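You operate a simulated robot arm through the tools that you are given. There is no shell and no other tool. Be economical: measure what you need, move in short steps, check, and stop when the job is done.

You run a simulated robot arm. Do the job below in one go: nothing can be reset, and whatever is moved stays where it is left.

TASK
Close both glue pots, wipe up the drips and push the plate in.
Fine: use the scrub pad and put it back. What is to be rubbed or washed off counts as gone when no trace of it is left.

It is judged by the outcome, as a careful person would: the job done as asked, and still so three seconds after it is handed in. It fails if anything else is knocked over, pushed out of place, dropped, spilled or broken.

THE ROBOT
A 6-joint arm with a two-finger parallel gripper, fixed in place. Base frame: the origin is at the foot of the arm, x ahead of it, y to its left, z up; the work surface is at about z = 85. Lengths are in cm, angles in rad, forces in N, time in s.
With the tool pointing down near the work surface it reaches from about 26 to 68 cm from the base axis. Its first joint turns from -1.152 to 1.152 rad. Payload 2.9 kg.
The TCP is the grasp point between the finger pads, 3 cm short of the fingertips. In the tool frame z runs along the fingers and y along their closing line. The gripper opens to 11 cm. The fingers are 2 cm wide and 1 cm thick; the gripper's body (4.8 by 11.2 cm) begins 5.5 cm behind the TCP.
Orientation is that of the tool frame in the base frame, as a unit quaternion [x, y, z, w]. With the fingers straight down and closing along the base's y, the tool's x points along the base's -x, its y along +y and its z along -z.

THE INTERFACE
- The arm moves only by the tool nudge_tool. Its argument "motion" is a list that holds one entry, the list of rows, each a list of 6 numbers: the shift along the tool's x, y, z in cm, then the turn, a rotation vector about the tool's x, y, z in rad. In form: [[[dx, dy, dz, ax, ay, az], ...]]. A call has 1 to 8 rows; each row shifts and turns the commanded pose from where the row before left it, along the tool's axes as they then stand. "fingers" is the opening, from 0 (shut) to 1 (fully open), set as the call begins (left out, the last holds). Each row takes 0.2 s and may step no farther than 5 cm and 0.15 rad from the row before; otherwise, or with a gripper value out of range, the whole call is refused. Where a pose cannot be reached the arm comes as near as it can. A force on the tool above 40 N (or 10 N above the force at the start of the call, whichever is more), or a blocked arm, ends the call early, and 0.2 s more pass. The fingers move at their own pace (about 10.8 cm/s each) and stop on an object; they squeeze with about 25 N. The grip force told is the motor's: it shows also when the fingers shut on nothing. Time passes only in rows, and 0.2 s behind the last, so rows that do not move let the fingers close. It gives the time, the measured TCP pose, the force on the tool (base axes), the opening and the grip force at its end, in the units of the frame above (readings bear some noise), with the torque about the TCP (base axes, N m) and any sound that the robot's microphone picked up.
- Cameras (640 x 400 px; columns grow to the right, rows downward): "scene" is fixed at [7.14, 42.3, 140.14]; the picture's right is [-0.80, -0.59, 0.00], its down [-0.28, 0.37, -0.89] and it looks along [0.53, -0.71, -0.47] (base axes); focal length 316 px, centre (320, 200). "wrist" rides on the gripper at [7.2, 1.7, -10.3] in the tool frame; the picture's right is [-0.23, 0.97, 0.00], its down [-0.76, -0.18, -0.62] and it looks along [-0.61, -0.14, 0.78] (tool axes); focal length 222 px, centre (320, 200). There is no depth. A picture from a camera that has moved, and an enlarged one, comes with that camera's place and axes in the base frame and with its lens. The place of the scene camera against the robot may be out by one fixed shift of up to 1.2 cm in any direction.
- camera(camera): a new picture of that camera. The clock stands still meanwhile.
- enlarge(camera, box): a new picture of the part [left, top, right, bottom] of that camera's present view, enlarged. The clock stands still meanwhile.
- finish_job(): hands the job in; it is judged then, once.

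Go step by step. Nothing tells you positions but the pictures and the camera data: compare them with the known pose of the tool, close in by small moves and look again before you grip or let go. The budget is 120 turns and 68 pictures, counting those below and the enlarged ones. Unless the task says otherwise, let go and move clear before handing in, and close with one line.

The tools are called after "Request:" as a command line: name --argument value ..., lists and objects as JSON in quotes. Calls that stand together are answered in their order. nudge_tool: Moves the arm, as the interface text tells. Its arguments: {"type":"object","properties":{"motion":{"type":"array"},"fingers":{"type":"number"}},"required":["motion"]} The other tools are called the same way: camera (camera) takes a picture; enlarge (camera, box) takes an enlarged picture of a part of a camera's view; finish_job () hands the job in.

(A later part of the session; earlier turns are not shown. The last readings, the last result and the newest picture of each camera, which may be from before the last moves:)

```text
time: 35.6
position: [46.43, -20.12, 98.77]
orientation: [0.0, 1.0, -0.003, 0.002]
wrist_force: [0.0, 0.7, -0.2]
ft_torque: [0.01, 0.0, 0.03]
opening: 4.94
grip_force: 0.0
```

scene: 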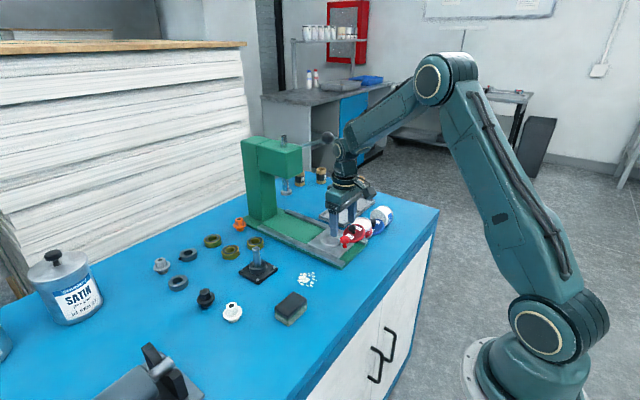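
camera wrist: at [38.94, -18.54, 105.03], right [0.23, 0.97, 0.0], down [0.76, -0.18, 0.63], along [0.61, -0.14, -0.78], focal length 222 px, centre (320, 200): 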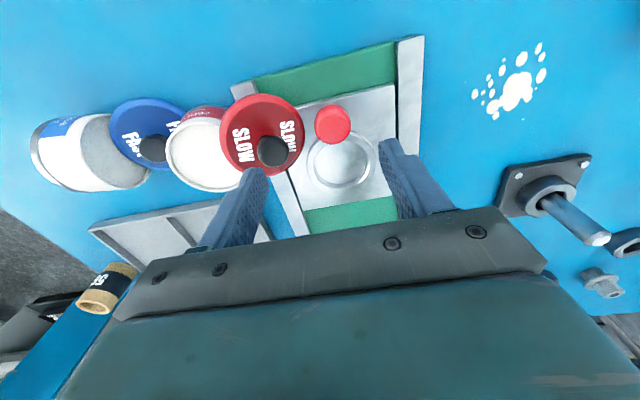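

Request:
nudge_tool --motion '[[[0, 0, 0, 0.112, 0.05, 0], [0, 0, 0, 0.112, 0.05, 0], [0, 0, 0, 0.112, 0.05, 0], [0, 0, 0, 0.112, 0.05, 0], [0, 0, 0, 0, 0, 0]]]'

Request:
camera --camera "wrist"

Request:
enlarge --camera "scene" --box '[320, 180, 400, 250]'

```text
time: 36.8
position: [46.31, -20.28, 98.84]
orientation: [-0.001, 0.97, -0.224, -0.096]
wrist_force: [-0.3, -1.1, -0.1]
ft_torque: [-0.01, 0.01, -0.03]
opening: 4.98
grip_force: 0.1
```

```text
27 pictures are left
camera wrist: at [41.24, -13.84, 108.52], right [0.18, 0.87, -0.47], down [0.87, 0.08, 0.48], along [0.46, -0.49, -0.74], focal length 222 px, centre (320, 200)
```

wrist: 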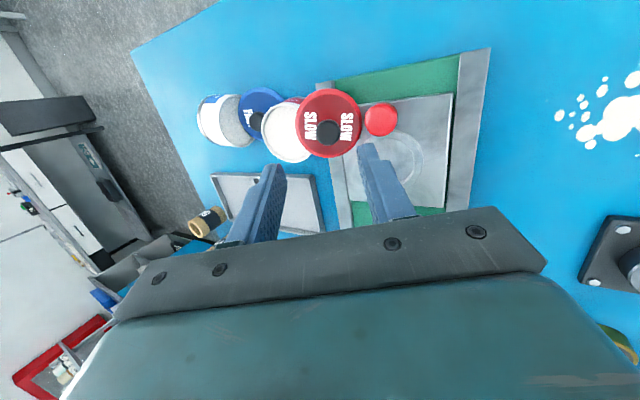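

```text
5.71 times, centred on (360, 215) of scene
camera zoom: at [7.14, 42.3, 140.14], right [-0.8, -0.59, 0.0], down [-0.28, 0.37, -0.89], along [0.53, -0.71, -0.47], focal length 1807 px, centre (91, 114)
```

zoom: 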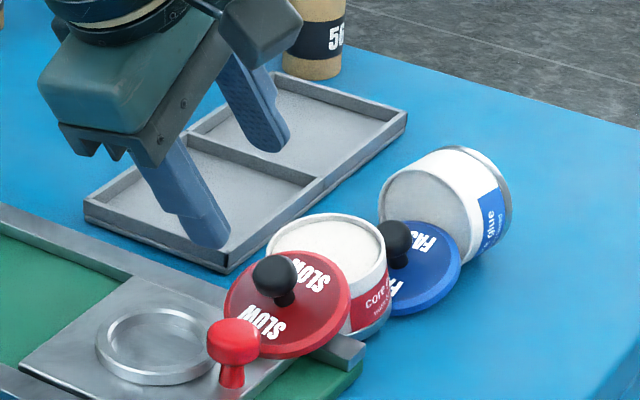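

Tilt matches well. Knob relative to the TCP in tool axes ≈ (-0.9,+0.65,+10); I go in part way and recheck.

Request:
nudge_tool --motion '[[[-0.8, 0.6, 0, 0, 0, 0], [0, 0, 3, 0, 0, 0], [0, 0, 2.5, 0, 0, 0], [0, 0, 0, 0, 0, 0]]]'

Request:
enlarge --camera "wrist" --box '[200, 60, 440, 210]'

Request:
enlarge --camera "scene" --box '[320, 190, 400, 250]'

```text
time: 37.7
position: [46.36, -21.9, 94.2]
orientation: [-0.001, 0.97, -0.224, -0.092]
wrist_force: [-1.3, 0.4, 2.1]
ft_torque: [0.08, 0.03, 0.0]
opening: 4.93
grip_force: 0.0
stopped in row 4: the force on the tool passed its limit at 43 N (the readings are from after the stop); the commanded pose is now the measured one
```

```text
2.67 times, centred on (320, 135) of wrist
camera zoom: at [41.15, -15.61, 103.8], right [0.18, 0.87, -0.46], down [0.87, 0.08, 0.49], along [0.46, -0.49, -0.74], focal length 592 px, centre (320, 373)
```

zoom: 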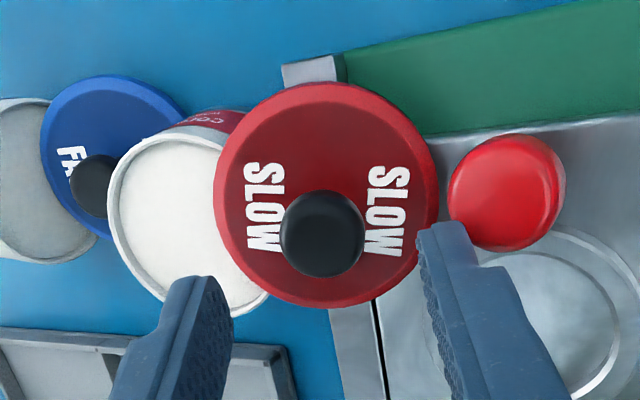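

```text
6.67 times, centred on (360, 220) of scene
camera zoom: at [7.14, 42.3, 140.13], right [-0.8, -0.59, 0.0], down [-0.28, 0.37, -0.89], along [0.53, -0.71, -0.47], focal length 2108 px, centre (53, 67)
```

zoom: 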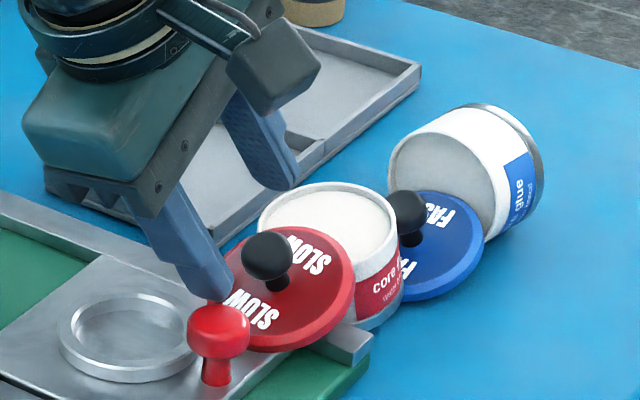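

The +y finger touched the plate's red knob from above. I back off slightly, narrow the opening and go on.

Request:
nudge_tool --motion '[[[0, 0, -1, 0, 0, 0], [0, 0, 0, 0, 0, 0], [0, 0.1, 0, 0, 0, 0]]]' --fingers 0.28

```text
time: 38.5
position: [46.56, -21.44, 94.91]
orientation: [-0.002, 0.97, -0.224, -0.092]
wrist_force: [0.7, -0.5, -0.1]
ft_torque: [-0.01, -0.04, 0.01]
opening: 3.05
grip_force: 0.0
```

Request:
nudge_tool --motion '[[[0, 0, 1, 0, 0, 0], [0, 0, 0.8, 0, 0, 0], [0, 0, 0.5, 0, 0, 0], [0, 0, 0, 0, 0, 0]]]'

Request:
enlarge --camera "wrist" --box '[200, 80, 440, 230]'

Request:
enlarge --camera "scene" --box '[330, 205, 390, 250]'

```text
time: 39.5
position: [46.2, -22.26, 92.93]
orientation: [0.0, 0.97, -0.224, -0.092]
wrist_force: [0.3, 0.3, -1.0]
ft_torque: [0.01, 0.0, -0.03]
opening: 3.06
grip_force: 0.0
```

```text
2.67 times, centred on (320, 155) of wrist
camera zoom: at [40.89, -16.13, 102.57], right [0.18, 0.87, -0.46], down [0.87, 0.08, 0.49], along [0.46, -0.49, -0.74], focal length 592 px, centre (320, 320)
```

zoom: 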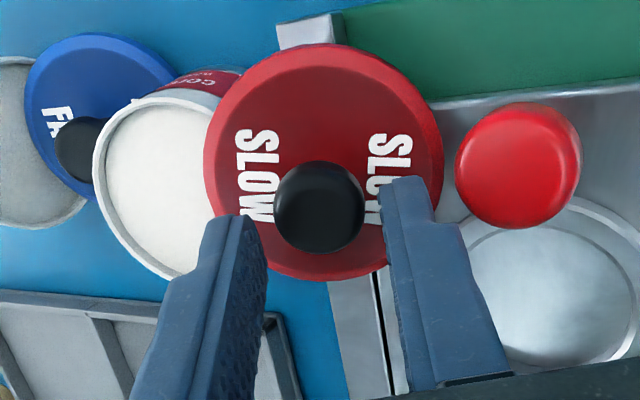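

```text
8.89 times, centred on (360, 228) of scene
camera zoom: at [7.14, 42.3, 140.14], right [-0.8, -0.59, 0.0], down [-0.28, 0.37, -0.89], along [0.53, -0.71, -0.47], focal length 2810 px, centre (-36, -44)
```

zoom: 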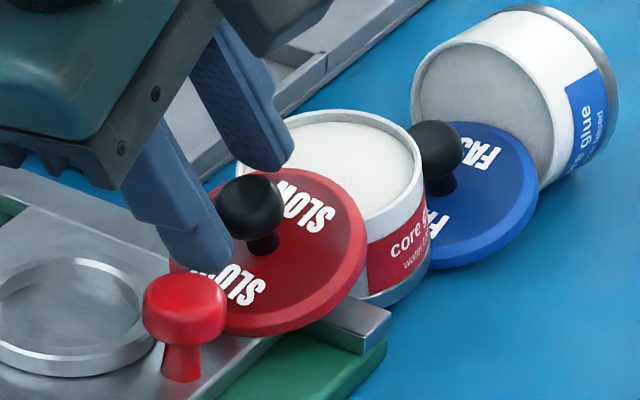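

The knob is just about at fingertip level, ~0.4 off in tool x. I correct, advance 0.6 and close.

Request:
nudge_tool --motion '[[[0.35, 0, 0.3, 0, 0, 0], [0, 0, 0.3, 0, 0, 0], [0, 0, 0, 0, 0, 0]]]'

```text
time: 40.3
position: [45.67, -22.71, 92.51]
orientation: [0.0, 0.97, -0.224, -0.092]
wrist_force: [0.7, 0.6, 0.0]
ft_torque: [0.04, 0.0, 0.01]
opening: 3.1
grip_force: 0.0
```

Request:
nudge_tool --motion '[[[0, 0, 0, 0, 0, 0], [0, 0, 0, 0, 0, 0], [0, 0, 0, 0, 0, 0]]]' --fingers 0

Request:
enlarge --camera "wrist" --box '[200, 80, 440, 230]'

```text
time: 41.1
position: [45.57, -22.58, 92.5]
orientation: [0.0, 0.97, -0.224, -0.093]
wrist_force: [-0.1, -0.3, 0.2]
ft_torque: [0.01, -0.01, 0.0]
opening: 2.0
grip_force: 24.9
```

```text
2.67 times, centred on (320, 155) of wrist
camera zoom: at [40.47, -16.36, 102.1], right [0.18, 0.87, -0.46], down [0.87, 0.08, 0.49], along [0.46, -0.49, -0.74], focal length 592 px, centre (320, 320)
```

zoom: 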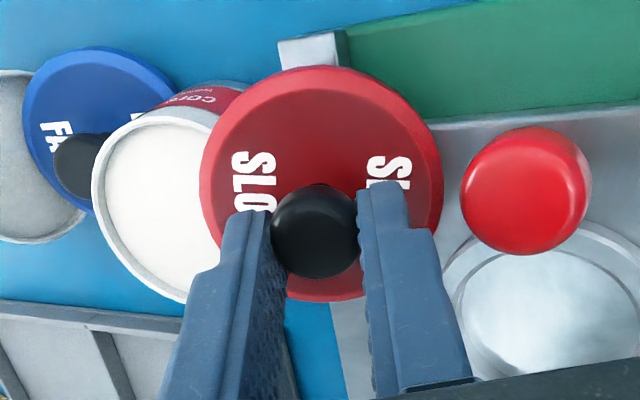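

Red lid gripped. Retract along the lid normal, then level the tool.

Request:
nudge_tool --motion '[[[0, 0, -3, 0, 0, 0], [0, 0, -4, 0, 0, 0], [0, 0, -4, 0, 0, 0], [0, 0, 0, -0.112, -0.05, 0], [0, 0, 0, -0.112, -0.05, 0], [0, 0, 0, -0.112, -0.05, 0], [0, 0, 0, -0.112, -0.05, 0], [0, 0, 0, 0, 0, 0]]]'

```text
time: 42.9
position: [47.55, -17.9, 102.26]
orientation: [-0.002, 1.0, 0.0, 0.007]
wrist_force: [0.0, 0.0, 0.5]
ft_torque: [-0.03, -0.01, 0.03]
opening: 2.02
grip_force: 25.6
```

Lid is level at z=102. Carry it back to its original spot near (35.4,-43.4), staying high.

Request:
nudge_tool --motion '[[[1.72, -3.64, 0, 0, 0, 0], [1.72, -3.64, 0, 0, 0, 0], [1.72, -3.64, 0, 0, 0, 0], [1.72, -3.64, 0, 0, 0, 0], [1.72, -3.64, 0, 0, 0, 0], [1.72, -3.64, 0, 0, 0, 0], [1.72, -3.64, 0, 0, 0, 0], [0, 0, 0, 0, 0, 0]]]'

Request:
camera --camera "wrist"

```text
time: 44.7
position: [35.64, -43.47, 102.1]
orientation: [-0.002, 1.0, -0.001, 0.008]
wrist_force: [1.0, 0.6, 0.3]
ft_torque: [-0.03, 0.01, 0.02]
opening: 2.01
grip_force: 24.5
```

```text
20 pictures are left
camera wrist: at [28.37, -41.76, 112.29], right [0.22, 0.97, 0.0], down [0.75, -0.17, 0.63], along [0.62, -0.14, -0.77], focal length 222 px, centre (320, 200)
```

wrist: 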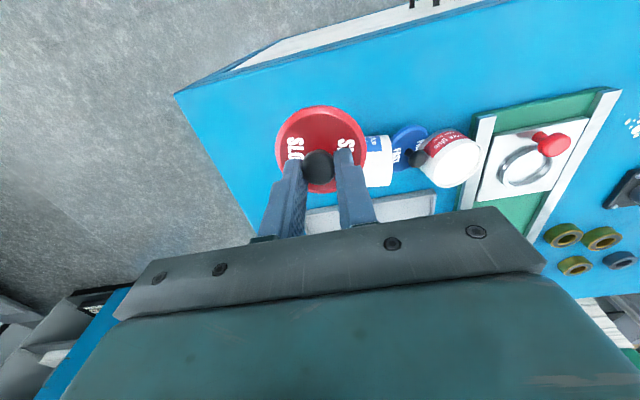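

Lower the lid onto the table here.

Request:
nudge_tool --motion '[[[0, 0, 4, 0, 0, 0], [0, 0, 4, 0, 0, 0], [0, 0, 3, 0, 0, 0], [0, 0, 0.5, 0, 0, 0], [0, 0, 0.2, 0, 0, 0], [0, 0, 0.2, 0, 0, 0], [0, 0, 0, 0, 0, 0]]]'

```text
time: 46.3
position: [35.76, -43.43, 90.27]
orientation: [-0.002, 1.0, -0.002, 0.007]
wrist_force: [-0.5, -0.3, -0.6]
ft_torque: [0.03, -0.01, 0.0]
opening: 2.03
grip_force: 24.8
```

Request:
nudge_tool --motion '[[[0, 0, 0.15, 0, 0, 0], [0, 0, 0.15, 0, 0, 0], [0, 0, 0.15, 0, 0, 0], [0, 0, 0, 0, 0, 0]]]'

```text
time: 47.3
position: [35.86, -43.5, 89.83]
orientation: [-0.001, 1.0, -0.003, 0.008]
wrist_force: [-1.4, 2.5, 12.8]
ft_torque: [0.01, 0.35, -0.03]
opening: 1.96
grip_force: 25.2
```

Touching down. Release, raise straight up, level the tool exactly.

Request:
nudge_tool --motion '[[[0, 0, -0.2, 0, 0, 0], [0, 0, 0, 0, 0, 0], [0, 0, 0, 0, 0, 0], [0, 0, -4, 0, 0, 0], [0, 0, -4, 0, 0, 0], [0, 0, -4.5, -0.005, 0.015, 0], [0, 0, 0, 0, 0, 0]]]' --fingers 0.3

```text
time: 48.9
position: [35.74, -43.51, 102.62]
orientation: [-0.002, 1.0, 0.001, -0.001]
wrist_force: [-0.8, -0.8, -0.3]
ft_torque: [-0.03, 0.0, -0.02]
opening: 3.31
grip_force: 0.1
```

Red lid is parked. The blue lid's knob touches the red pot, so I first move the red pot aside, gripping it across x with the gripper yawed 90°. Go above it.

Request:
nudge_tool --motion '[[[-2.17, 3.6, 0, 0, 0, 0], [-2.17, 3.6, 0, 0, 0, 0], [-2.17, 3.6, 0, 0, 0, 0], [-2.17, 3.6, 0, 0, 0, 0], [0, 0, 0, 0, 0, -0.143], [0, 0, 0, 0, 0, -0.143], [0, 0, 0, 0, 0, -0.143], [0, 0, 0, 0, 0, -0.143]]]' --fingers 0.72

```text
time: 50.7
position: [44.38, -28.96, 102.54]
orientation: [-0.284, 0.959, 0.0, 0.0]
wrist_force: [-0.1, 0.3, 0.1]
ft_torque: [-0.02, 0.0, -0.03]
opening: 7.92
grip_force: 0.1
```

Request:
nudge_tool --motion '[[[0, 0, 0, 0, 0, -0.143], [0, 0, 0, 0, 0, -0.143], [0, 0, 0, 0, 0, -0.143], [0, 0, 0, 0, 0, -0.143], [0, 0, 0, 0, 0, -0.143], [0, 0, 0, 0, 0, -0.143], [0, 0, 0, 0, 0, -0.143], [0, 0, 4, 0, 0, 0]]]'

Request:
camera --camera "wrist"

```text
time: 52.5
position: [44.3, -28.94, 98.35]
orientation: [0.709, -0.705, -0.001, 0.0]
wrist_force: [0.5, 0.6, -0.1]
ft_torque: [-0.01, 0.01, -0.01]
opening: 7.91
grip_force: 0.1
```

```text
19 pictures are left
camera wrist: at [42.83, -36.23, 108.75], right [-0.98, 0.22, 0.0], down [0.17, 0.76, 0.62], along [0.14, 0.61, -0.78], focal length 222 px, centre (320, 200)
```

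wrist: 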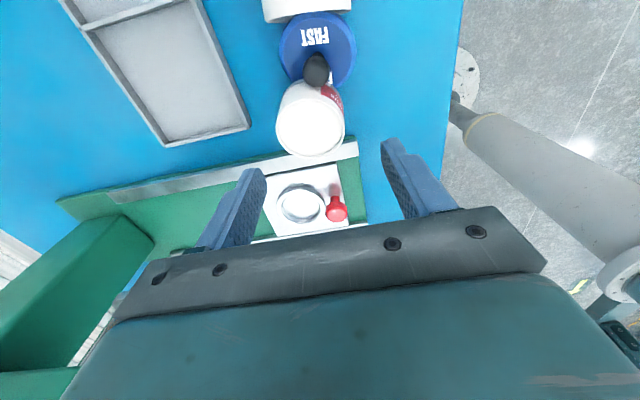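

Red pot is at about (45.0,-29.6). Centre over it and descend around it with care.

Request:
nudge_tool --motion '[[[0.65, -0.7, 0, 0, 0, 0], [0, 0, 3, 0, 0, 0], [0, 0, 2, 0, 0, 0], [0, 0, 0, 0, 0, 0]]]' --fingers 0.7

Request:
enlarge --camera "wrist" --box '[180, 20, 460, 240]'

```text
time: 53.5
position: [44.95, -29.5, 93.43]
orientation: [0.709, -0.706, -0.001, 0.0]
wrist_force: [-0.1, -0.5, -0.3]
ft_torque: [-0.01, 0.0, 0.02]
opening: 7.7
grip_force: 0.1
```

```text
1.82 times, centred on (320, 130) of wrist
camera zoom: at [43.45, -36.81, 103.71], right [-0.97, 0.22, 0.0], down [0.17, 0.76, 0.62], along [0.14, 0.61, -0.78], focal length 404 px, centre (320, 327)
```

zoom: 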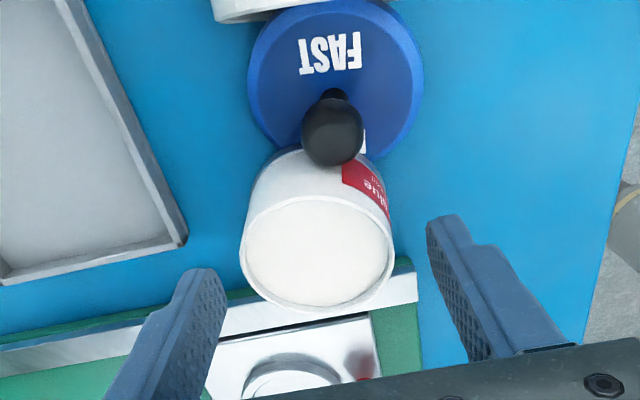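

Refined red pot centre (45.3,-29.0). Adjust and descend to grip.

Request:
nudge_tool --motion '[[[-0.5, -0.3, 0, 0, 0, 0], [0, 0, 1.5, 0, 0, 0], [0, 0, 1.5, 0, 0, 0], [0, 0, 1.0, 0, 0, 0], [0, 0, 0, 0, 0, 0]]]'

```text
time: 54.7
position: [45.28, -29.0, 89.46]
orientation: [0.709, -0.705, -0.002, 0.0]
wrist_force: [0.9, 0.4, -0.2]
ft_torque: [-0.04, 0.0, 0.02]
opening: 7.71
grip_force: 0.0
```

No contact on the way down; close on the pot.

Request:
nudge_tool --motion '[[[0, 0, 0, 0, 0, 0], [0, 0, 0, 0, 0, 0], [0, 0, 0, 0, 0, 0]]]' --fingers 0

```text
time: 55.5
position: [45.31, -29.06, 89.46]
orientation: [0.709, -0.705, -0.002, -0.001]
wrist_force: [-0.8, 2.0, 0.0]
ft_torque: [0.06, 0.02, 0.02]
opening: 6.08
grip_force: 25.3
```

Red pot held (6.1 cm). Lift and set it temporarily at about (36,-29), free table.

Request:
nudge_tool --motion '[[[0, 0, -3, 0, 0, 0], [0, 0, -4, 0, 0, 0], [0, 4.6, 0, 0, 0, 0], [0, 4.6, 0, 0, 0, 0], [0, 0, 3, 0, 0, 0], [0, 0, 3, 0, 0, 0], [0, 0, 0.7, 0, 0, 0], [0, 0, 0, 0, 0, 0]]]'

Request:
enlarge --camera "scene" --box '[340, 195, 430, 250]'

```text
time: 57.3
position: [36.11, -28.99, 89.7]
orientation: [0.709, -0.705, -0.002, 0.0]
wrist_force: [-0.4, -0.7, -5.3]
ft_torque: [0.0, 0.01, 0.02]
opening: 6.08
grip_force: 25.2
```

```text
7.11 times, centred on (385, 222) of scene
camera zoom: at [7.15, 42.3, 140.14], right [-0.8, -0.59, 0.0], down [-0.28, 0.37, -0.89], along [0.53, -0.71, -0.47], focal length 2248 px, centre (-142, 40)
```

zoom: 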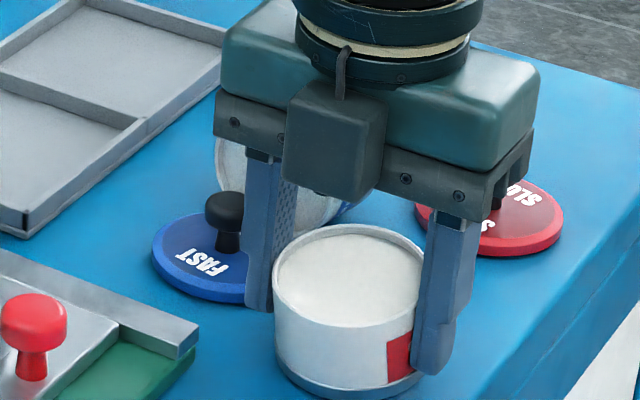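

The blue lid has dropped flat on the table. Lower the last bit, release and rise.

Request:
nudge_tool --motion '[[[0, 0, 0.12, 0, 0, 0], [0, 0, 0.12, 0, 0, 0], [0, 0, 0, 0, 0, 0]]]'

```text
time: 58.1
position: [36.01, -29.18, 89.5]
orientation: [0.709, -0.705, -0.001, 0.0]
wrist_force: [0.5, -0.8, -4.2]
ft_torque: [0.03, -0.03, 0.01]
opening: 6.07
grip_force: 24.6
```

Request:
nudge_tool --motion '[[[0, 0, 0.12, 0, 0, 0], [0, 0, 0, 0, 0, 0]]]'

```text
time: 58.7
position: [35.98, -29.06, 89.4]
orientation: [0.709, -0.705, -0.002, 0.0]
wrist_force: [-1.0, 0.5, -2.2]
ft_torque: [0.09, 0.02, 0.02]
opening: 6.06
grip_force: 25.0
```

Request:
nudge_tool --motion '[[[0, 0, 0, 0, 0, 0], [0, 0, 0, 0, 0, 0], [0, 0, -4, 0, 0, 0], [0, 0, -5, 0, 0, 0], [0, 0, -5, 0, 0, 0], [4, -2.3, 0, 0, 0, 0], [4, -2.3, 0, 0, 0, 0], [1, -2.3, 0, 0, 0, 0]]]' --fingers 0.75

Request:
camera --camera "wrist"

```text
time: 60.5
position: [43.05, -38.14, 103.46]
orientation: [0.709, -0.705, -0.001, 0.0]
wrist_force: [-0.3, 0.0, 0.2]
ft_torque: [-0.01, 0.02, 0.0]
opening: 8.24
grip_force: 0.0
```

```text
16 pictures are left
camera wrist: at [41.53, -45.38, 113.75], right [-0.97, 0.22, 0.0], down [0.18, 0.76, 0.62], along [0.14, 0.61, -0.78], focal length 222 px, centre (320, 200)
```

wrist: 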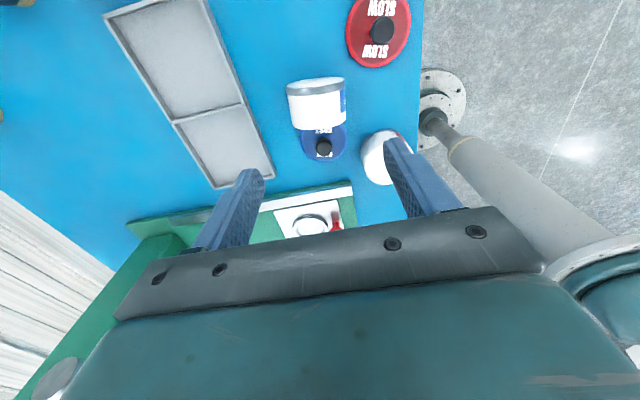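

Blue lid lies flat, knob ~ (43.8,-33.2), just in front of the tipped blue pot (~(43.3,-38.5)). Go down over the lid's knob.

Request:
nudge_tool --motion '[[[-2.5, -0.4, 0, 0, 0, 0], [-2.5, -0.4, 0, 0, 0, 0], [0, 0, 4, 0, 0, 0], [0, 0, 4, 0, 0, 0], [0, 0, 3.5, 0, 0, 0], [0, 0, 0, 0, 0, 0]]]' --fingers 0.45

Request:
enlarge --camera "wrist" --box '[200, 40, 440, 220]'

```text
time: 61.9
position: [43.9, -33.16, 91.8]
orientation: [0.709, -0.705, -0.001, 0.0]
wrist_force: [0.2, -0.5, -0.4]
ft_torque: [-0.02, 0.02, -0.02]
opening: 4.93
grip_force: 0.0
```

```text
2.22 times, centred on (320, 130) of wrist
camera zoom: at [42.38, -40.35, 102.16], right [-0.97, 0.22, 0.0], down [0.18, 0.76, 0.62], along [0.14, 0.61, -0.78], focal length 494 px, centre (320, 356)
```

zoom: 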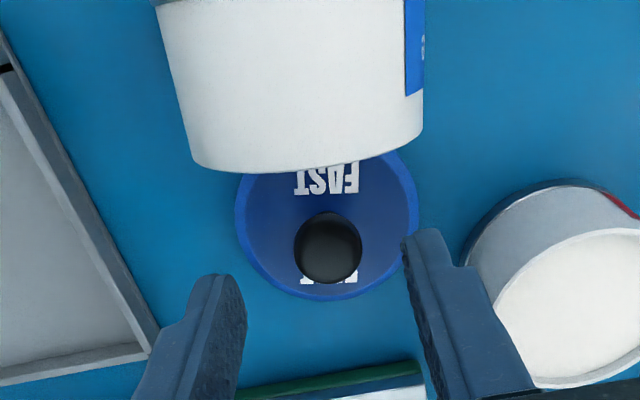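

Small correction then grip the blue knob, slide 0.5 cm away from the pot and lift.

Request:
nudge_tool --motion '[[[0.35, 0.35, 0, 0, 0, 0], [0, 0, 1.0, 0, 0, 0], [0, 0, 0.9, 0, 0, 0], [0, 0, 0, 0, 0, 0]]]'

```text
time: 62.9
position: [43.55, -33.27, 90.0]
orientation: [0.709, -0.705, -0.001, -0.001]
wrist_force: [-1.4, -0.3, 0.6]
ft_torque: [0.02, -0.02, 0.0]
opening: 4.96
grip_force: 0.0
```

Request:
nudge_tool --motion '[[[0, 0, 0, 0, 0, 0], [0, 0, 0, 0, 0, 0], [0, 0, 0, 0, 0, 0]]]' --fingers 0

```text
time: 63.7
position: [43.62, -33.46, 89.98]
orientation: [0.709, -0.705, -0.001, 0.0]
wrist_force: [-0.6, 0.4, -0.1]
ft_torque: [-0.01, -0.03, -0.02]
opening: 2.0
grip_force: 25.3
```

Request:
nudge_tool --motion '[[[-0.5, 0, -0.2, 0, 0, 0], [0, 0, -3, 0, 0, 0], [0, 0, -4, 0, 0, 0], [0, 0, -3, 0, 0, 0], [1.8, 4.2, 0, 0, 0, 0], [1.7, 4.2, 0, 0, 0, 0], [0, 0, 0, 0, 0, 0]]]'

Request:
camera --camera "scene"

```text
time: 65.3
position: [35.04, -36.36, 100.2]
orientation: [0.709, -0.706, -0.002, 0.0]
wrist_force: [0.5, 0.2, 0.2]
ft_torque: [0.01, 0.02, 0.01]
opening: 2.02
grip_force: 25.0
```

```text
14 pictures are left
```

scene: 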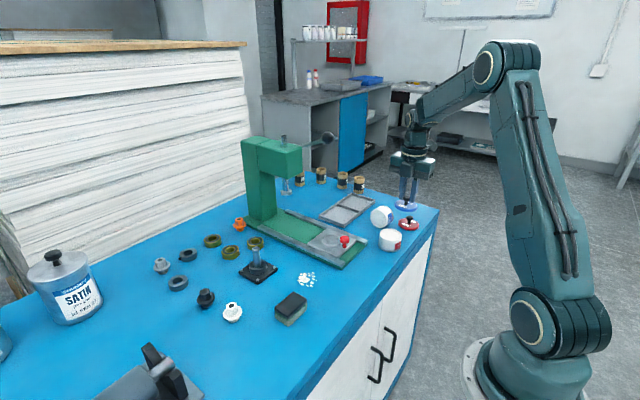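

Blue lid held and level. Lower it to the table here.

Request:
nudge_tool --motion '[[[0, 0, 4, 0, 0, 0], [0, 0, 4, 0, 0, 0], [0, 0, 1.6, 0, 0, 0], [0, 0, 0.4, 0, 0, 0], [0, 0, 0.15, 0, 0, 0], [0, 0, 0, 0, 0, 0]]]'

```text
time: 66.7
position: [35.12, -36.45, 89.93]
orientation: [0.709, -0.705, -0.001, 0.0]
wrist_force: [0.8, 0.1, -0.6]
ft_torque: [-0.01, -0.01, 0.0]
opening: 1.99
grip_force: 25.4
```

Release the blue lid and rise straight up.

Request:
nudge_tool --motion '[[[0, 0, 0, 0, 0, 0], [0, 0, 0, 0, 0, 0], [0, 0, -4, 0, 0, 0], [0, 0, -4.5, 0, 0, 0], [0, 0, -4.5, 0, 0, 0], [-2.2, -4.1, 0, 0, 0, 0], [-2.3, -4.1, 0, 0, 0, 0], [0, 0, 0, 0, 0, 0]]]' --fingers 0.3

```text
time: 68.5
position: [43.2, -31.9, 103.1]
orientation: [0.709, -0.706, -0.001, 0.0]
wrist_force: [-0.6, 0.0, -0.2]
ft_torque: [-0.03, -0.02, 0.04]
opening: 3.3
grip_force: 0.1
```

Now tilt the tool 0.85 rad about its closing axis (body towards +y) for the tipped blue pot and open to 8.2 cm.

Request:
nudge_tool --motion '[[[0, 0, 3, 0, 0, 0], [0, 0, 3, 0, 0, 0], [0, 0, 0, 0, 0.142, 0], [0, 0, 0, 0, 0.142, 0], [0, 0, 0, 0, 0.142, 0], [0, 0, 0, 0, 0.142, 0], [0, 0, 0, 0, 0.142, 0], [0, 0, 0, 0, 0.142, 0]]]' --fingers 0.75

Request:
camera --camera "wrist"

```text
time: 70.3
position: [43.21, -31.9, 97.13]
orientation: [0.646, -0.642, 0.292, 0.292]
wrist_force: [0.7, 1.3, -0.3]
ft_torque: [-0.01, 0.02, 0.03]
opening: 8.26
grip_force: 0.1
```

```text
13 pictures are left
camera wrist: at [41.68, -28.94, 109.29], right [-0.97, 0.14, -0.17], down [0.17, 0.97, -0.16], along [0.14, -0.19, -0.97], focal length 222 px, centre (320, 200)
```

wrist: 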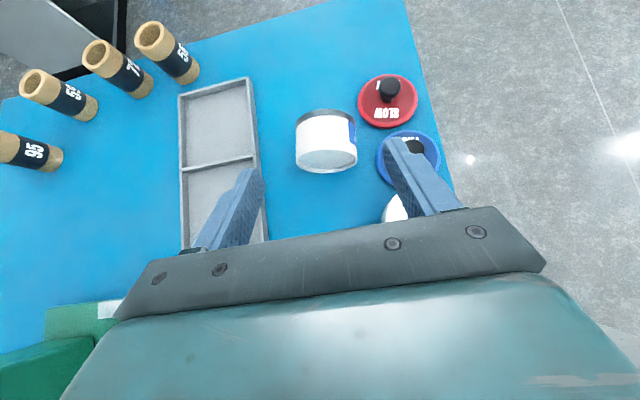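

The tipped blue pot's centre is ~(43.3,-39.1,88.1). Align and approach along the tilted tool axis most of the way.

Request:
nudge_tool --motion '[[[-2, -0.1, 0, 0, 0, 0], [0, 0, 3, 0, 0, 0], [0, 0, 3, 0, 0, 0], [0, 0, 1.5, 0, 0, 0], [0, 0, 0, 0, 0, 0]]]' --fingers 0.7

Request:
enlarge --camera "wrist" --box '[200, 60, 440, 230]'

```text
time: 71.5
position: [43.33, -36.2, 90.55]
orientation: [0.646, -0.642, 0.292, 0.291]
wrist_force: [-0.2, 1.1, -0.3]
ft_torque: [0.02, -0.01, 0.01]
opening: 7.71
grip_force: 0.0
```

```text
2.35 times, centred on (320, 145) of wrist
camera zoom: at [41.8, -33.32, 102.79], right [-0.97, 0.15, -0.17], down [0.17, 0.97, -0.16], along [0.14, -0.19, -0.97], focal length 523 px, centre (320, 329)
```

zoom: 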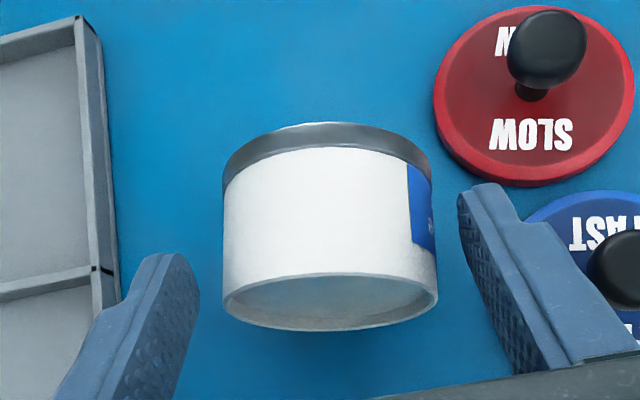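

Centred between the fingers. Advance the last 3 cm gently.

Request:
nudge_tool --motion '[[[0, 0, 1, 0, 0, 0], [0, 0, 1, 0, 0, 0], [0, 0, 0.9, 0, 0, 0], [0, 0, 0, 0, 0, 0]]]'

```text
time: 72.5
position: [43.38, -38.52, 88.53]
orientation: [0.646, -0.642, 0.292, 0.292]
wrist_force: [0.1, -0.4, 0.2]
ft_torque: [0.02, 0.0, -0.01]
opening: 7.71
grip_force: 0.0
```

Request:
nudge_tool --motion '[[[0, 0, 0, 0, 0, 0], [0, 0, 0, 0, 0, 0], [0, 0, 0, 0, 0, 0]]]' --fingers 0

```text
time: 73.3
position: [43.18, -38.51, 88.75]
orientation: [0.646, -0.642, 0.293, 0.292]
wrist_force: [-2.4, -1.7, 1.8]
ft_torque: [0.12, 0.06, 0.01]
opening: 6.05
grip_force: 24.7
```

Pot gripped. Lift straight up 12 cm.

Request:
nudge_tool --motion '[[[1.5, 0, -1.32, 0, 0, 0], [3, 0, -2.64, 0, 0, 0], [3, 0, -2.64, 0, 0, 0], [1.5, 0, -1.32, 0, 0, 0], [0, 0, 0, 0, 0, 0]]]'

```text
time: 74.5
position: [43.45, -38.39, 100.7]
orientation: [0.646, -0.643, 0.291, 0.292]
wrist_force: [-0.7, 0.1, -3.7]
ft_torque: [0.09, -0.02, -0.02]
opening: 6.06
grip_force: 25.2
```

Pot is held. Untilt the tool to vertical.

Request:
nudge_tool --motion '[[[0, 0, 0, 0, -0.142, 0], [0, 0, 0, 0, -0.142, 0], [0, 0, 0, 0, -0.142, 0], [0, 0, 0, 0, -0.142, 0], [0, 0, 0, 0, -0.142, 0], [0, 0, 0, 0, -0.142, 0], [0, 0, 0, 0, 0, 0]]]'

```text
time: 76.1
position: [43.36, -38.38, 100.73]
orientation: [0.709, -0.705, -0.002, -0.001]
wrist_force: [0.2, 0.7, -5.3]
ft_torque: [0.03, 0.01, 0.0]
opening: 6.04
grip_force: 24.9
```

Yaw back by 90° so that the opening faces +x.

Request:
nudge_tool --motion '[[[0, 0, 0, 0, 0, 0.143], [0, 0, 0, 0, 0, 0.143], [0, 0, 0, 0, 0, 0.143], [0, 0, 0, 0, 0, 0.143], [0, 0, 0, 0, 0, 0.143], [0, 0, 0, 0, 0, 0.143], [0, 0, 0, 0, 0, 0.143], [0, 0, 0, 0, 0, 0.143]]]'

```text
time: 77.9
position: [43.42, -38.4, 100.65]
orientation: [-0.213, 0.977, 0.001, 0.0]
wrist_force: [0.1, -0.4, -3.6]
ft_torque: [0.01, -0.07, -0.01]
opening: 6.04
grip_force: 25.0
```

Request:
nudge_tool --motion '[[[0, 0, 0, 0, 0, 0.143], [0, 0, 0, 0, 0, 0.143], [0, 0, 0, 0, 0, 0.143], [0, -2.7, 0, 0, 0, 0], [0, -2.7, 0, 0, 0, 0], [0, 0, 0, 0, -0.15, 0], [0, 0, 0, 0, -0.15, 0], [0, 0, 0, 0, -0.15, 0]]]'

```text
time: 79.7
position: [43.41, -43.84, 100.63]
orientation: [-0.001, 0.975, 0.001, 0.223]
wrist_force: [-0.3, -0.3, -5.8]
ft_torque: [-0.01, 0.05, -0.02]
opening: 6.06
grip_force: 25.2
```

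Complete the tilt (total 0.65 rad) and check the pot's attitude in the scene view.

Request:
nudge_tool --motion '[[[0, 0, 0, 0, -0.1, 0], [0, 0, 0, 0, -0.1, 0], [0, 0, 0, 0, 0, 0]]]'

Request:
enlarge --camera "scene" --box '[350, 160, 440, 240]'

```text
time: 80.5
position: [43.34, -44.0, 100.68]
orientation: [0.0, 0.948, 0.001, 0.319]
wrist_force: [-0.3, 0.2, -3.7]
ft_torque: [0.0, 0.04, -0.01]
opening: 6.04
grip_force: 24.9
```

```text
5.00 times, centred on (395, 200) of scene
camera zoom: at [7.15, 42.3, 140.14], right [-0.8, -0.59, 0.0], down [-0.28, 0.37, -0.89], along [0.53, -0.71, -0.47], focal length 1581 px, centre (-55, 200)
```

zoom: 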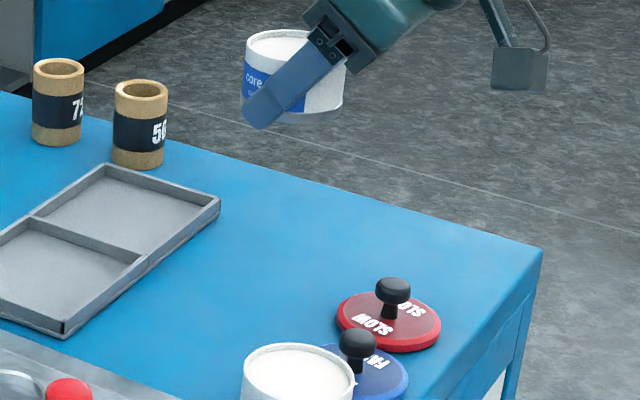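

The pot is upright again in the grip and still full. Fingertips would touch before the base, so I ease the tilt back 0.1 rad, lower near the table at its original spot.

Request:
nudge_tool --motion '[[[0, 0, 0, 0, 0.1, 0], [0.47, 0.15, -0.29, 0, 0, 0], [1.82, 0, 2.98, 0, 0, 0], [1.82, 0, 2.98, 0, 0, 0], [1.82, 0, 2.98, 0, 0, 0], [0.52, 0, 0.85, 0, 0, 0], [0, 0, 0, 0, 0, 0]]]'

```text
time: 82.1
position: [42.78, -43.69, 89.01]
orientation: [-0.001, 0.963, 0.001, 0.271]
wrist_force: [0.1, 0.2, -5.0]
ft_torque: [-0.03, 0.04, 0.02]
opening: 6.06
grip_force: 24.7
```

Request:
nudge_tool --motion '[[[0.16, 0, 0.25, 0, 0, 0], [0.16, 0, 0.25, 0, 0, 0], [0.1, 0, 0.17, 0, 0, 0], [0, 0, 0, 0, 0, 0]]]'

Request:
enlarge --camera "scene" --box '[360, 180, 440, 240]'

```text
time: 83.1
position: [42.9, -43.68, 88.37]
orientation: [-0.001, 0.963, 0.001, 0.27]
wrist_force: [0.0, -0.2, -4.9]
ft_torque: [0.02, 0.07, -0.01]
opening: 6.06
grip_force: 25.3
```

```text
6.67 times, centred on (400, 210) of scene
camera zoom: at [7.15, 42.3, 140.14], right [-0.8, -0.59, 0.0], down [-0.28, 0.37, -0.89], along [0.53, -0.71, -0.47], focal length 2108 px, centre (-213, 133)
```

zoom: 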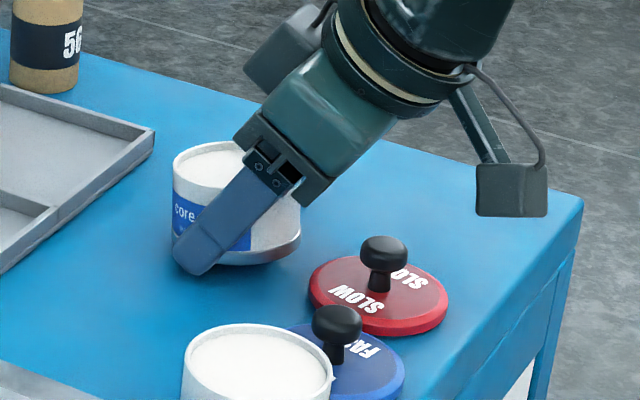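

Nearly down. Lower in tiny steps until contact.

Request:
nudge_tool --motion '[[[0.06, 0, 0.1, 0, 0, 0], [0.06, 0, 0.1, 0, 0, 0], [0, 0, 0, 0, 0, 0]]]'

```text
time: 83.9
position: [42.93, -43.66, 88.15]
orientation: [-0.001, 0.963, 0.002, 0.27]
wrist_force: [-0.8, 0.4, -4.2]
ft_torque: [-0.03, 0.05, 0.02]
opening: 6.06
grip_force: 25.3
```

Request:
nudge_tool --motion '[[[0.06, 0, 0.1, 0, 0, 0], [0.06, 0, 0.1, 0, 0, 0], [0, 0, 0, 0, 0, 0]]]'

```text
time: 84.7
position: [42.96, -43.65, 88.14]
orientation: [-0.001, 0.963, 0.0, 0.271]
wrist_force: [-2.7, 0.7, 4.9]
ft_torque: [0.02, 0.06, 0.06]
opening: 6.06
grip_force: 24.8
```

Contact felt. Open to release the pot.

Request:
nudge_tool --motion '[[[0, 0, 0, 0, 0, 0], [0, 0, 0, 0, 0, 0], [0, 0, 0, 0, 0, 0], [0, 0, -1, 0, 0, 0], [0, 0, -2, 0, 0, 0], [0, 0, -3, 0, 0, 0]]]' --fingers 0.72

```text
time: 86.1
position: [39.63, -43.73, 93.1]
orientation: [-0.001, 0.963, 0.002, 0.271]
wrist_force: [-1.2, 0.5, -1.1]
ft_torque: [0.01, 0.01, 0.01]
opening: 7.91
grip_force: 0.1
```

Request:
nudge_tool --motion '[[[-2.5, 0, -4.1, 0, 0, 0], [-2.5, 0, -4.1, 0, 0, 0], [0, 0, 0, 0, 0.137, 0], [0, 0, 0, 0, 0.137, 0], [0, 0, 0, 0, 0.137, 0], [0, 0, 0, 0, 0.137, 0], [0, 0, 0, 0, 0, 0]]]'

Request:
camera --camera "wrist"

```text
time: 87.7
position: [39.73, -43.61, 102.78]
orientation: [-0.002, 1.0, 0.002, 0.0]
wrist_force: [0.0, 1.1, 0.1]
ft_torque: [0.0, -0.02, -0.01]
opening: 7.9
grip_force: 0.1
```

```text
9 pictures are left
camera wrist: at [32.64, -42.03, 113.0], right [0.22, 0.97, 0.0], down [0.76, -0.18, 0.62], along [0.61, -0.14, -0.78], focal length 222 px, centre (320, 200)
```

wrist: 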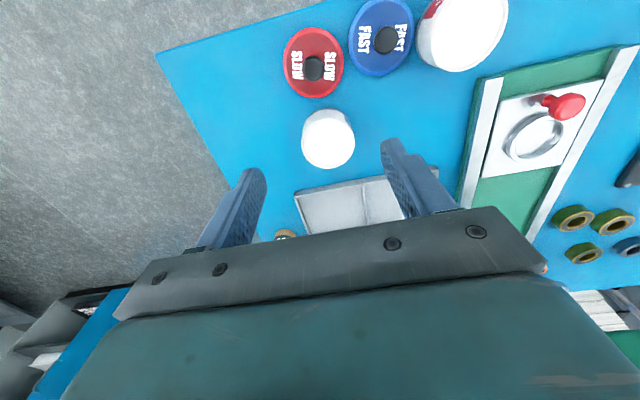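

The blue pot stands upright again at ~(42.9,-43.5). Now fetch the red pot (36.0,-29.05) and return it to its place.

Request:
nudge_tool --motion '[[[0.93, 3.64, 0, 0, 0, 0], [0.93, 3.64, 0, 0, 0, 0], [0.93, 3.64, 0, 0, 0, 0], [0.93, 3.64, 0, 0, 0, 0], [0, 0, 4, 0, 0, 0], [0, 0, 4, 0, 0, 0], [0, 0, 0, 0, 0, 0]]]' --fingers 0.67

```text
time: 89.3
position: [36.01, -29.05, 94.84]
orientation: [-0.002, 1.0, 0.001, 0.0]
wrist_force: [-0.4, -0.3, -0.1]
ft_torque: [-0.03, 0.0, -0.03]
opening: 7.38
grip_force: 0.1
```

Request:
nudge_tool --motion '[[[0, 0, 1.5, 0, 0, 0], [0, 0, 1, 0, 0, 0], [0, 0, 0.7, 0, 0, 0], [0, 0, 0.7, 0, 0, 0], [0, 0, 0.6, 0, 0, 0], [0, 0, 0, 0, 0, 0]]]'

```text
time: 90.7
position: [35.9, -29.12, 90.19]
orientation: [-0.001, 1.0, 0.001, 0.0]
wrist_force: [0.2, 0.2, 0.1]
ft_torque: [-0.01, -0.03, -0.05]
opening: 7.37
grip_force: 0.1
```

Request:
nudge_tool --motion '[[[0, 0, 0, 0, 0, 0], [0, 0, 0, 0, 0, 0], [0, 0, 0, 0, 0, 0]]]' --fingers 0

```text
time: 91.5
position: [35.89, -29.2, 90.22]
orientation: [-0.001, 1.0, 0.001, 0.0]
wrist_force: [0.9, -0.2, -0.2]
ft_torque: [-0.05, -0.07, -0.01]
opening: 6.05
grip_force: 25.2
```

Red pot held; lift, carry to (44.1,-33.5), lower close to the table.

Request:
nudge_tool --motion '[[[0, 0, -3, 0, 0, 0], [0, 0, -4, 0, 0, 0], [-4.05, -2.2, 0, 0, 0, 0], [-4.05, -2.2, 0, 0, 0, 0], [0, 0, 3, 0, 0, 0], [0, 0, 3, 0, 0, 0], [0, 0, 0.8, 0, 0, 0], [0, 0, 0, 0, 0, 0]]]'

```text
time: 93.3
position: [44.0, -33.53, 90.42]
orientation: [-0.002, 1.0, 0.001, 0.0]
wrist_force: [0.2, -0.3, -3.7]
ft_torque: [0.01, -0.02, 0.02]
opening: 6.03
grip_force: 25.1
```

Request:
nudge_tool --motion '[[[0, 0, 0.1, 0, 0, 0], [0, 0, 0.1, 0, 0, 0], [0, 0, 0.08, 0, 0, 0], [0, 0, 0, 0, 0, 0]]]'

```text
time: 94.3
position: [44.1, -33.67, 90.13]
orientation: [-0.002, 1.0, 0.001, 0.0]
wrist_force: [-2.9, -0.2, 4.4]
ft_torque: [0.06, 0.15, -0.01]
opening: 6.08
grip_force: 24.7
```

Set down. Release, rise and go over the red lid's knob (35.4,-43.45).

Request:
nudge_tool --motion '[[[0, 0, 0, 0, 0, 0], [0, 0, 0, 0, 0, 0], [0, 0, -4, 0, 0, 0], [0, 0, -4.5, 0, 0, 0], [0, 0, -4, 0, 0, 0], [2.9, -3.3, 0, 0, 0, 0], [2.9, -3.3, 0, 0, 0, 0], [2.85, -3.3, 0, 0, 0, 0]]]' --fingers 0.67

```text
time: 96.1
position: [35.36, -43.45, 102.63]
orientation: [-0.002, 1.0, 0.001, -0.001]
wrist_force: [-0.5, 0.4, -0.8]
ft_torque: [0.01, -0.02, -0.01]
opening: 7.37
grip_force: 0.0
```

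Request:
nudge_tool --motion '[[[0, 0, 4, 0, 0, 0], [0, 0, 4, 0, 0, 0], [0, 0, 3, 0, 0, 0], [0, 0, 0, 0, 0, 0]]]' --fingers 0.4

Request:
camera --camera "wrist"

```text
time: 97.1
position: [35.34, -43.49, 91.51]
orientation: [-0.002, 1.0, 0.001, 0.0]
wrist_force: [0.7, -0.3, -0.1]
ft_torque: [0.01, 0.02, 0.06]
opening: 4.41
grip_force: 0.1
```

```text
8 pictures are left
camera wrist: at [28.26, -41.85, 101.78], right [0.22, 0.97, 0.0], down [0.76, -0.18, 0.62], along [0.61, -0.14, -0.78], focal length 222 px, centre (320, 200)
```

wrist: 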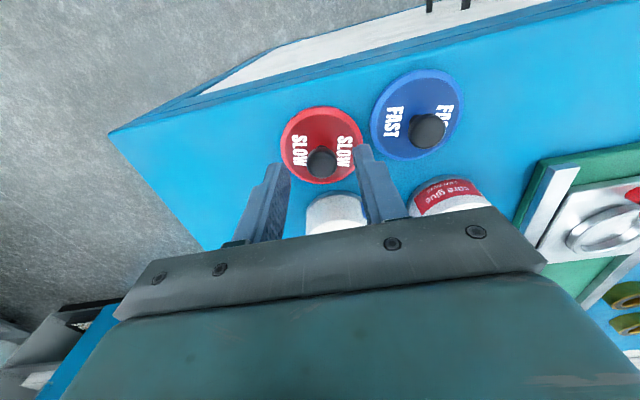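

Request:
nudge_tool --motion '[[[-0.2, 0, 0.8, 0, 0, 0], [0, 0, 0.75, 0, 0, 0], [0, 0, 0, 0, 0, 0]]]'

```text
time: 97.9
position: [35.72, -43.34, 90.06]
orientation: [-0.003, 1.0, 0.0, 0.0]
wrist_force: [-0.5, -0.3, -0.3]
ft_torque: [-0.02, -0.04, -0.03]
opening: 4.4
grip_force: 0.0
```

Request:
nudge_tool --motion '[[[0, 0, 0, 0, 0, 0], [0, 0, 0, 0, 0, 0], [0, 0, 0, 0, 0, 0]]]' --fingers 0

```text
time: 98.7
position: [35.56, -43.5, 90.07]
orientation: [-0.001, 1.0, 0.001, 0.001]
wrist_force: [0.6, -0.4, -0.8]
ft_torque: [-0.02, 0.01, 0.04]
opening: 1.96
grip_force: 25.1
```

Gripped. Lift 10 and carry over the red pot (44.08,-33.55), stop at z≈95.

Request:
nudge_tool --motion '[[[0, 0, -3, 0, 0, 0], [0, 0, -4, 0, 0, 0], [0, 0, -3, 0, 0, 0], [-2.83, 3.3, 0, 0, 0, 0], [-2.83, 3.3, 0, 0, 0, 0], [-2.82, 3.3, 0, 0, 0, 0], [0, 0, 3, 0, 0, 0], [0, 0, 2.2, 0, 0, 0]]]'

Request:
enlarge --camera "wrist" --box '[240, 70, 400, 200]'

```text
time: 100.5
position: [44.27, -33.48, 94.76]
orientation: [-0.002, 1.0, 0.0, 0.0]
wrist_force: [-0.5, 0.1, -0.2]
ft_torque: [0.01, 0.01, 0.01]
opening: 2.02
grip_force: 24.7
```

```text
3.08 times, centred on (320, 135) of wrist
camera zoom: at [37.0, -31.88, 105.11], right [0.22, 0.97, 0.0], down [0.76, -0.18, 0.62], along [0.61, -0.14, -0.78], focal length 684 px, centre (320, 400)
```

zoom: 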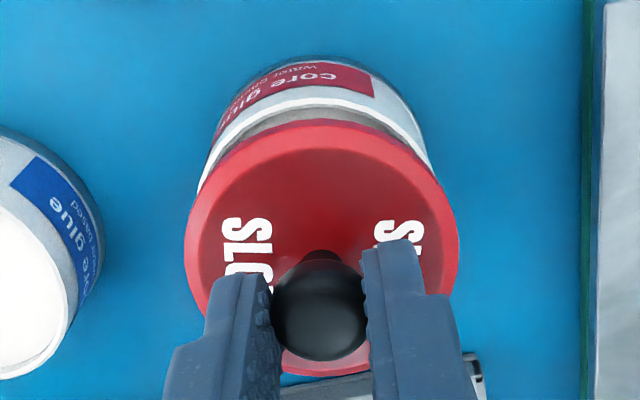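

Compared with the earlier aligned view, the lid is ~0.33 cm too far in x. Correct, lower slightly, check in scene.

Request:
nudge_tool --motion '[[[0.33, 0, 0, 0, 0, 0], [0, 0, 0.5, 0, 0, 0], [0, 0, 0, 0, 0, 0]]]'

Request:
enlarge --camera "scene" --box '[350, 195, 410, 245]'

```text
time: 101.3
position: [43.8, -33.51, 94.43]
orientation: [-0.002, 1.0, 0.0, 0.0]
wrist_force: [-0.5, -0.1, -0.9]
ft_torque: [0.01, 0.01, -0.01]
opening: 2.03
grip_force: 25.0
```

```text
8.00 times, centred on (380, 220) of scene
camera zoom: at [7.14, 42.3, 140.14], right [-0.8, -0.59, 0.0], down [-0.28, 0.37, -0.89], along [0.53, -0.71, -0.47], focal length 2529 px, centre (-160, 40)
```

zoom: 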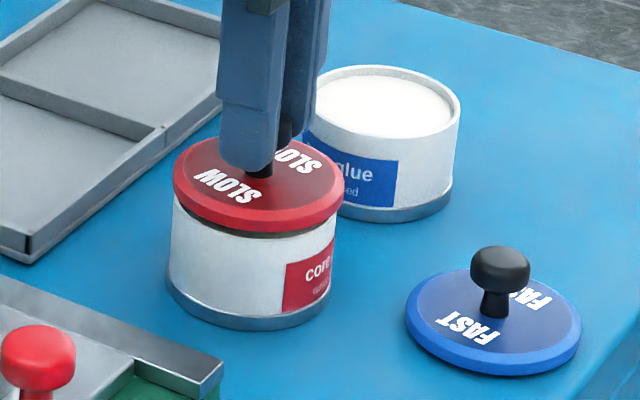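

Concentric. Lower and press.

Request:
nudge_tool --motion '[[[-0.05, 0, 0.3, 0, 0, 0], [0, 0, 0.3, 0, 0, 0], [0, 0, 0.2, 0, 0, 0], [0, 0, 0.2, 0, 0, 0], [0, 0, 0.1, 0, 0, 0], [0, 0, 0, 0, 0, 0]]]'

```text
time: 102.7
position: [43.84, -33.58, 93.51]
orientation: [-0.001, 1.0, -0.001, 0.003]
wrist_force: [-0.5, 2.0, 26.0]
ft_torque: [0.06, -0.1, -0.01]
opening: 2.0
grip_force: 24.8
```

Seated at 93.5. Release and rise; then press with shut fingers.

Request:
nudge_tool --motion '[[[0, 0, -0.35, 0, 0, 0], [0, 0, 0, 0, 0, 0]]]'

```text
time: 103.3
position: [43.7, -33.44, 93.53]
orientation: [-0.001, 1.0, 0.002, -0.001]
wrist_force: [2.4, -1.7, 2.9]
ft_torque: [-0.06, -0.25, -0.03]
opening: 2.01
grip_force: 24.6
```

Request:
nudge_tool --motion '[[[0, 0, 0, 0, 0, 0], [0, 0, 0, 0, 0, 0], [0, 0, -3, 0, 0, 0], [0, 0, -2, 0, 0, 0], [0, 0, 0, 0, 0, 0]]]' --fingers 0.4

```text
time: 104.5
position: [43.91, -33.5, 98.58]
orientation: [-0.001, 1.0, 0.001, 0.001]
wrist_force: [0.0, 0.4, -0.7]
ft_torque: [0.01, -0.02, 0.0]
opening: 4.37
grip_force: 0.0
heard: snap
```

Red lid snapped on. Next the blue lid, knob at ~(35.15,-36.38).

Request:
nudge_tool --motion '[[[4.37, -1.44, 0, 0, 0, 0], [4.37, -1.44, 0, 0, 0, 0], [0, 0, 4, 0, 0, 0], [0, 0, 3, 0, 0, 0], [0, 0, 1.5, 0, 0, 0], [0, 0, 0, 0, 0, 0]]]'

```text
time: 105.9
position: [35.14, -36.43, 90.03]
orientation: [-0.002, 1.0, 0.001, 0.0]
wrist_force: [0.2, -0.4, 1.1]
ft_torque: [0.02, -0.02, 0.0]
opening: 4.41
grip_force: 0.1
```

Request:
nudge_tool --motion '[[[0, 0, 0, 0, 0, 0], [0, 0, 0, 0, 0, 0], [0, 0, 0, 0, 0, 0]]]' --fingers 0

```text
time: 106.7
position: [35.14, -36.39, 90.1]
orientation: [-0.001, 1.0, 0.001, 0.001]
wrist_force: [0.2, 0.9, 0.4]
ft_torque: [0.01, -0.02, 0.02]
opening: 2.02
grip_force: 25.4
```

Lift and carry the blue lid over the blue pot (~(42.85,-43.45)), with a look.

Request:
nudge_tool --motion '[[[0, 0, -3, 0, 0, 0], [0, 0, -4, 0, 0, 0], [0, 0, -3, 0, 0, 0], [-2.57, -2.35, 0, 0, 0, 0], [-2.57, -2.35, 0, 0, 0, 0], [-2.57, -2.35, 0, 0, 0, 0], [0, 0, 3, 0, 0, 0], [0, 0, 2.4, 0, 0, 0]]]'

Request:
enlarge --camera "wrist" --box '[240, 70, 400, 200]'

```text
time: 108.5
position: [42.95, -43.44, 94.73]
orientation: [-0.001, 1.0, 0.0, 0.001]
wrist_force: [-0.5, -0.8, -0.6]
ft_torque: [-0.01, -0.03, 0.01]
opening: 1.99
grip_force: 25.1
```

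```text
3.08 times, centred on (320, 135) of wrist
camera zoom: at [35.78, -41.81, 104.95], right [0.22, 0.97, 0.0], down [0.76, -0.18, 0.62], along [0.61, -0.14, -0.78], focal length 684 px, centre (320, 400)
```

zoom: 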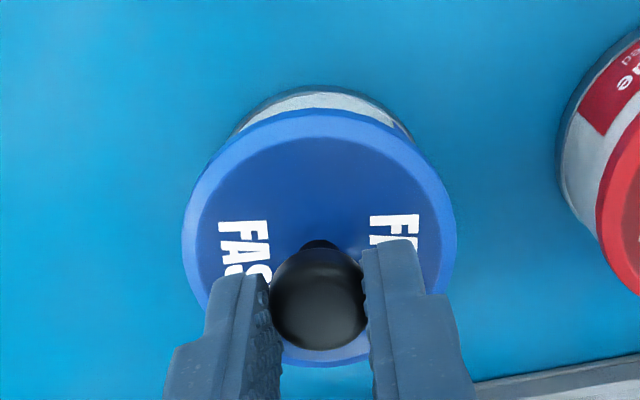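

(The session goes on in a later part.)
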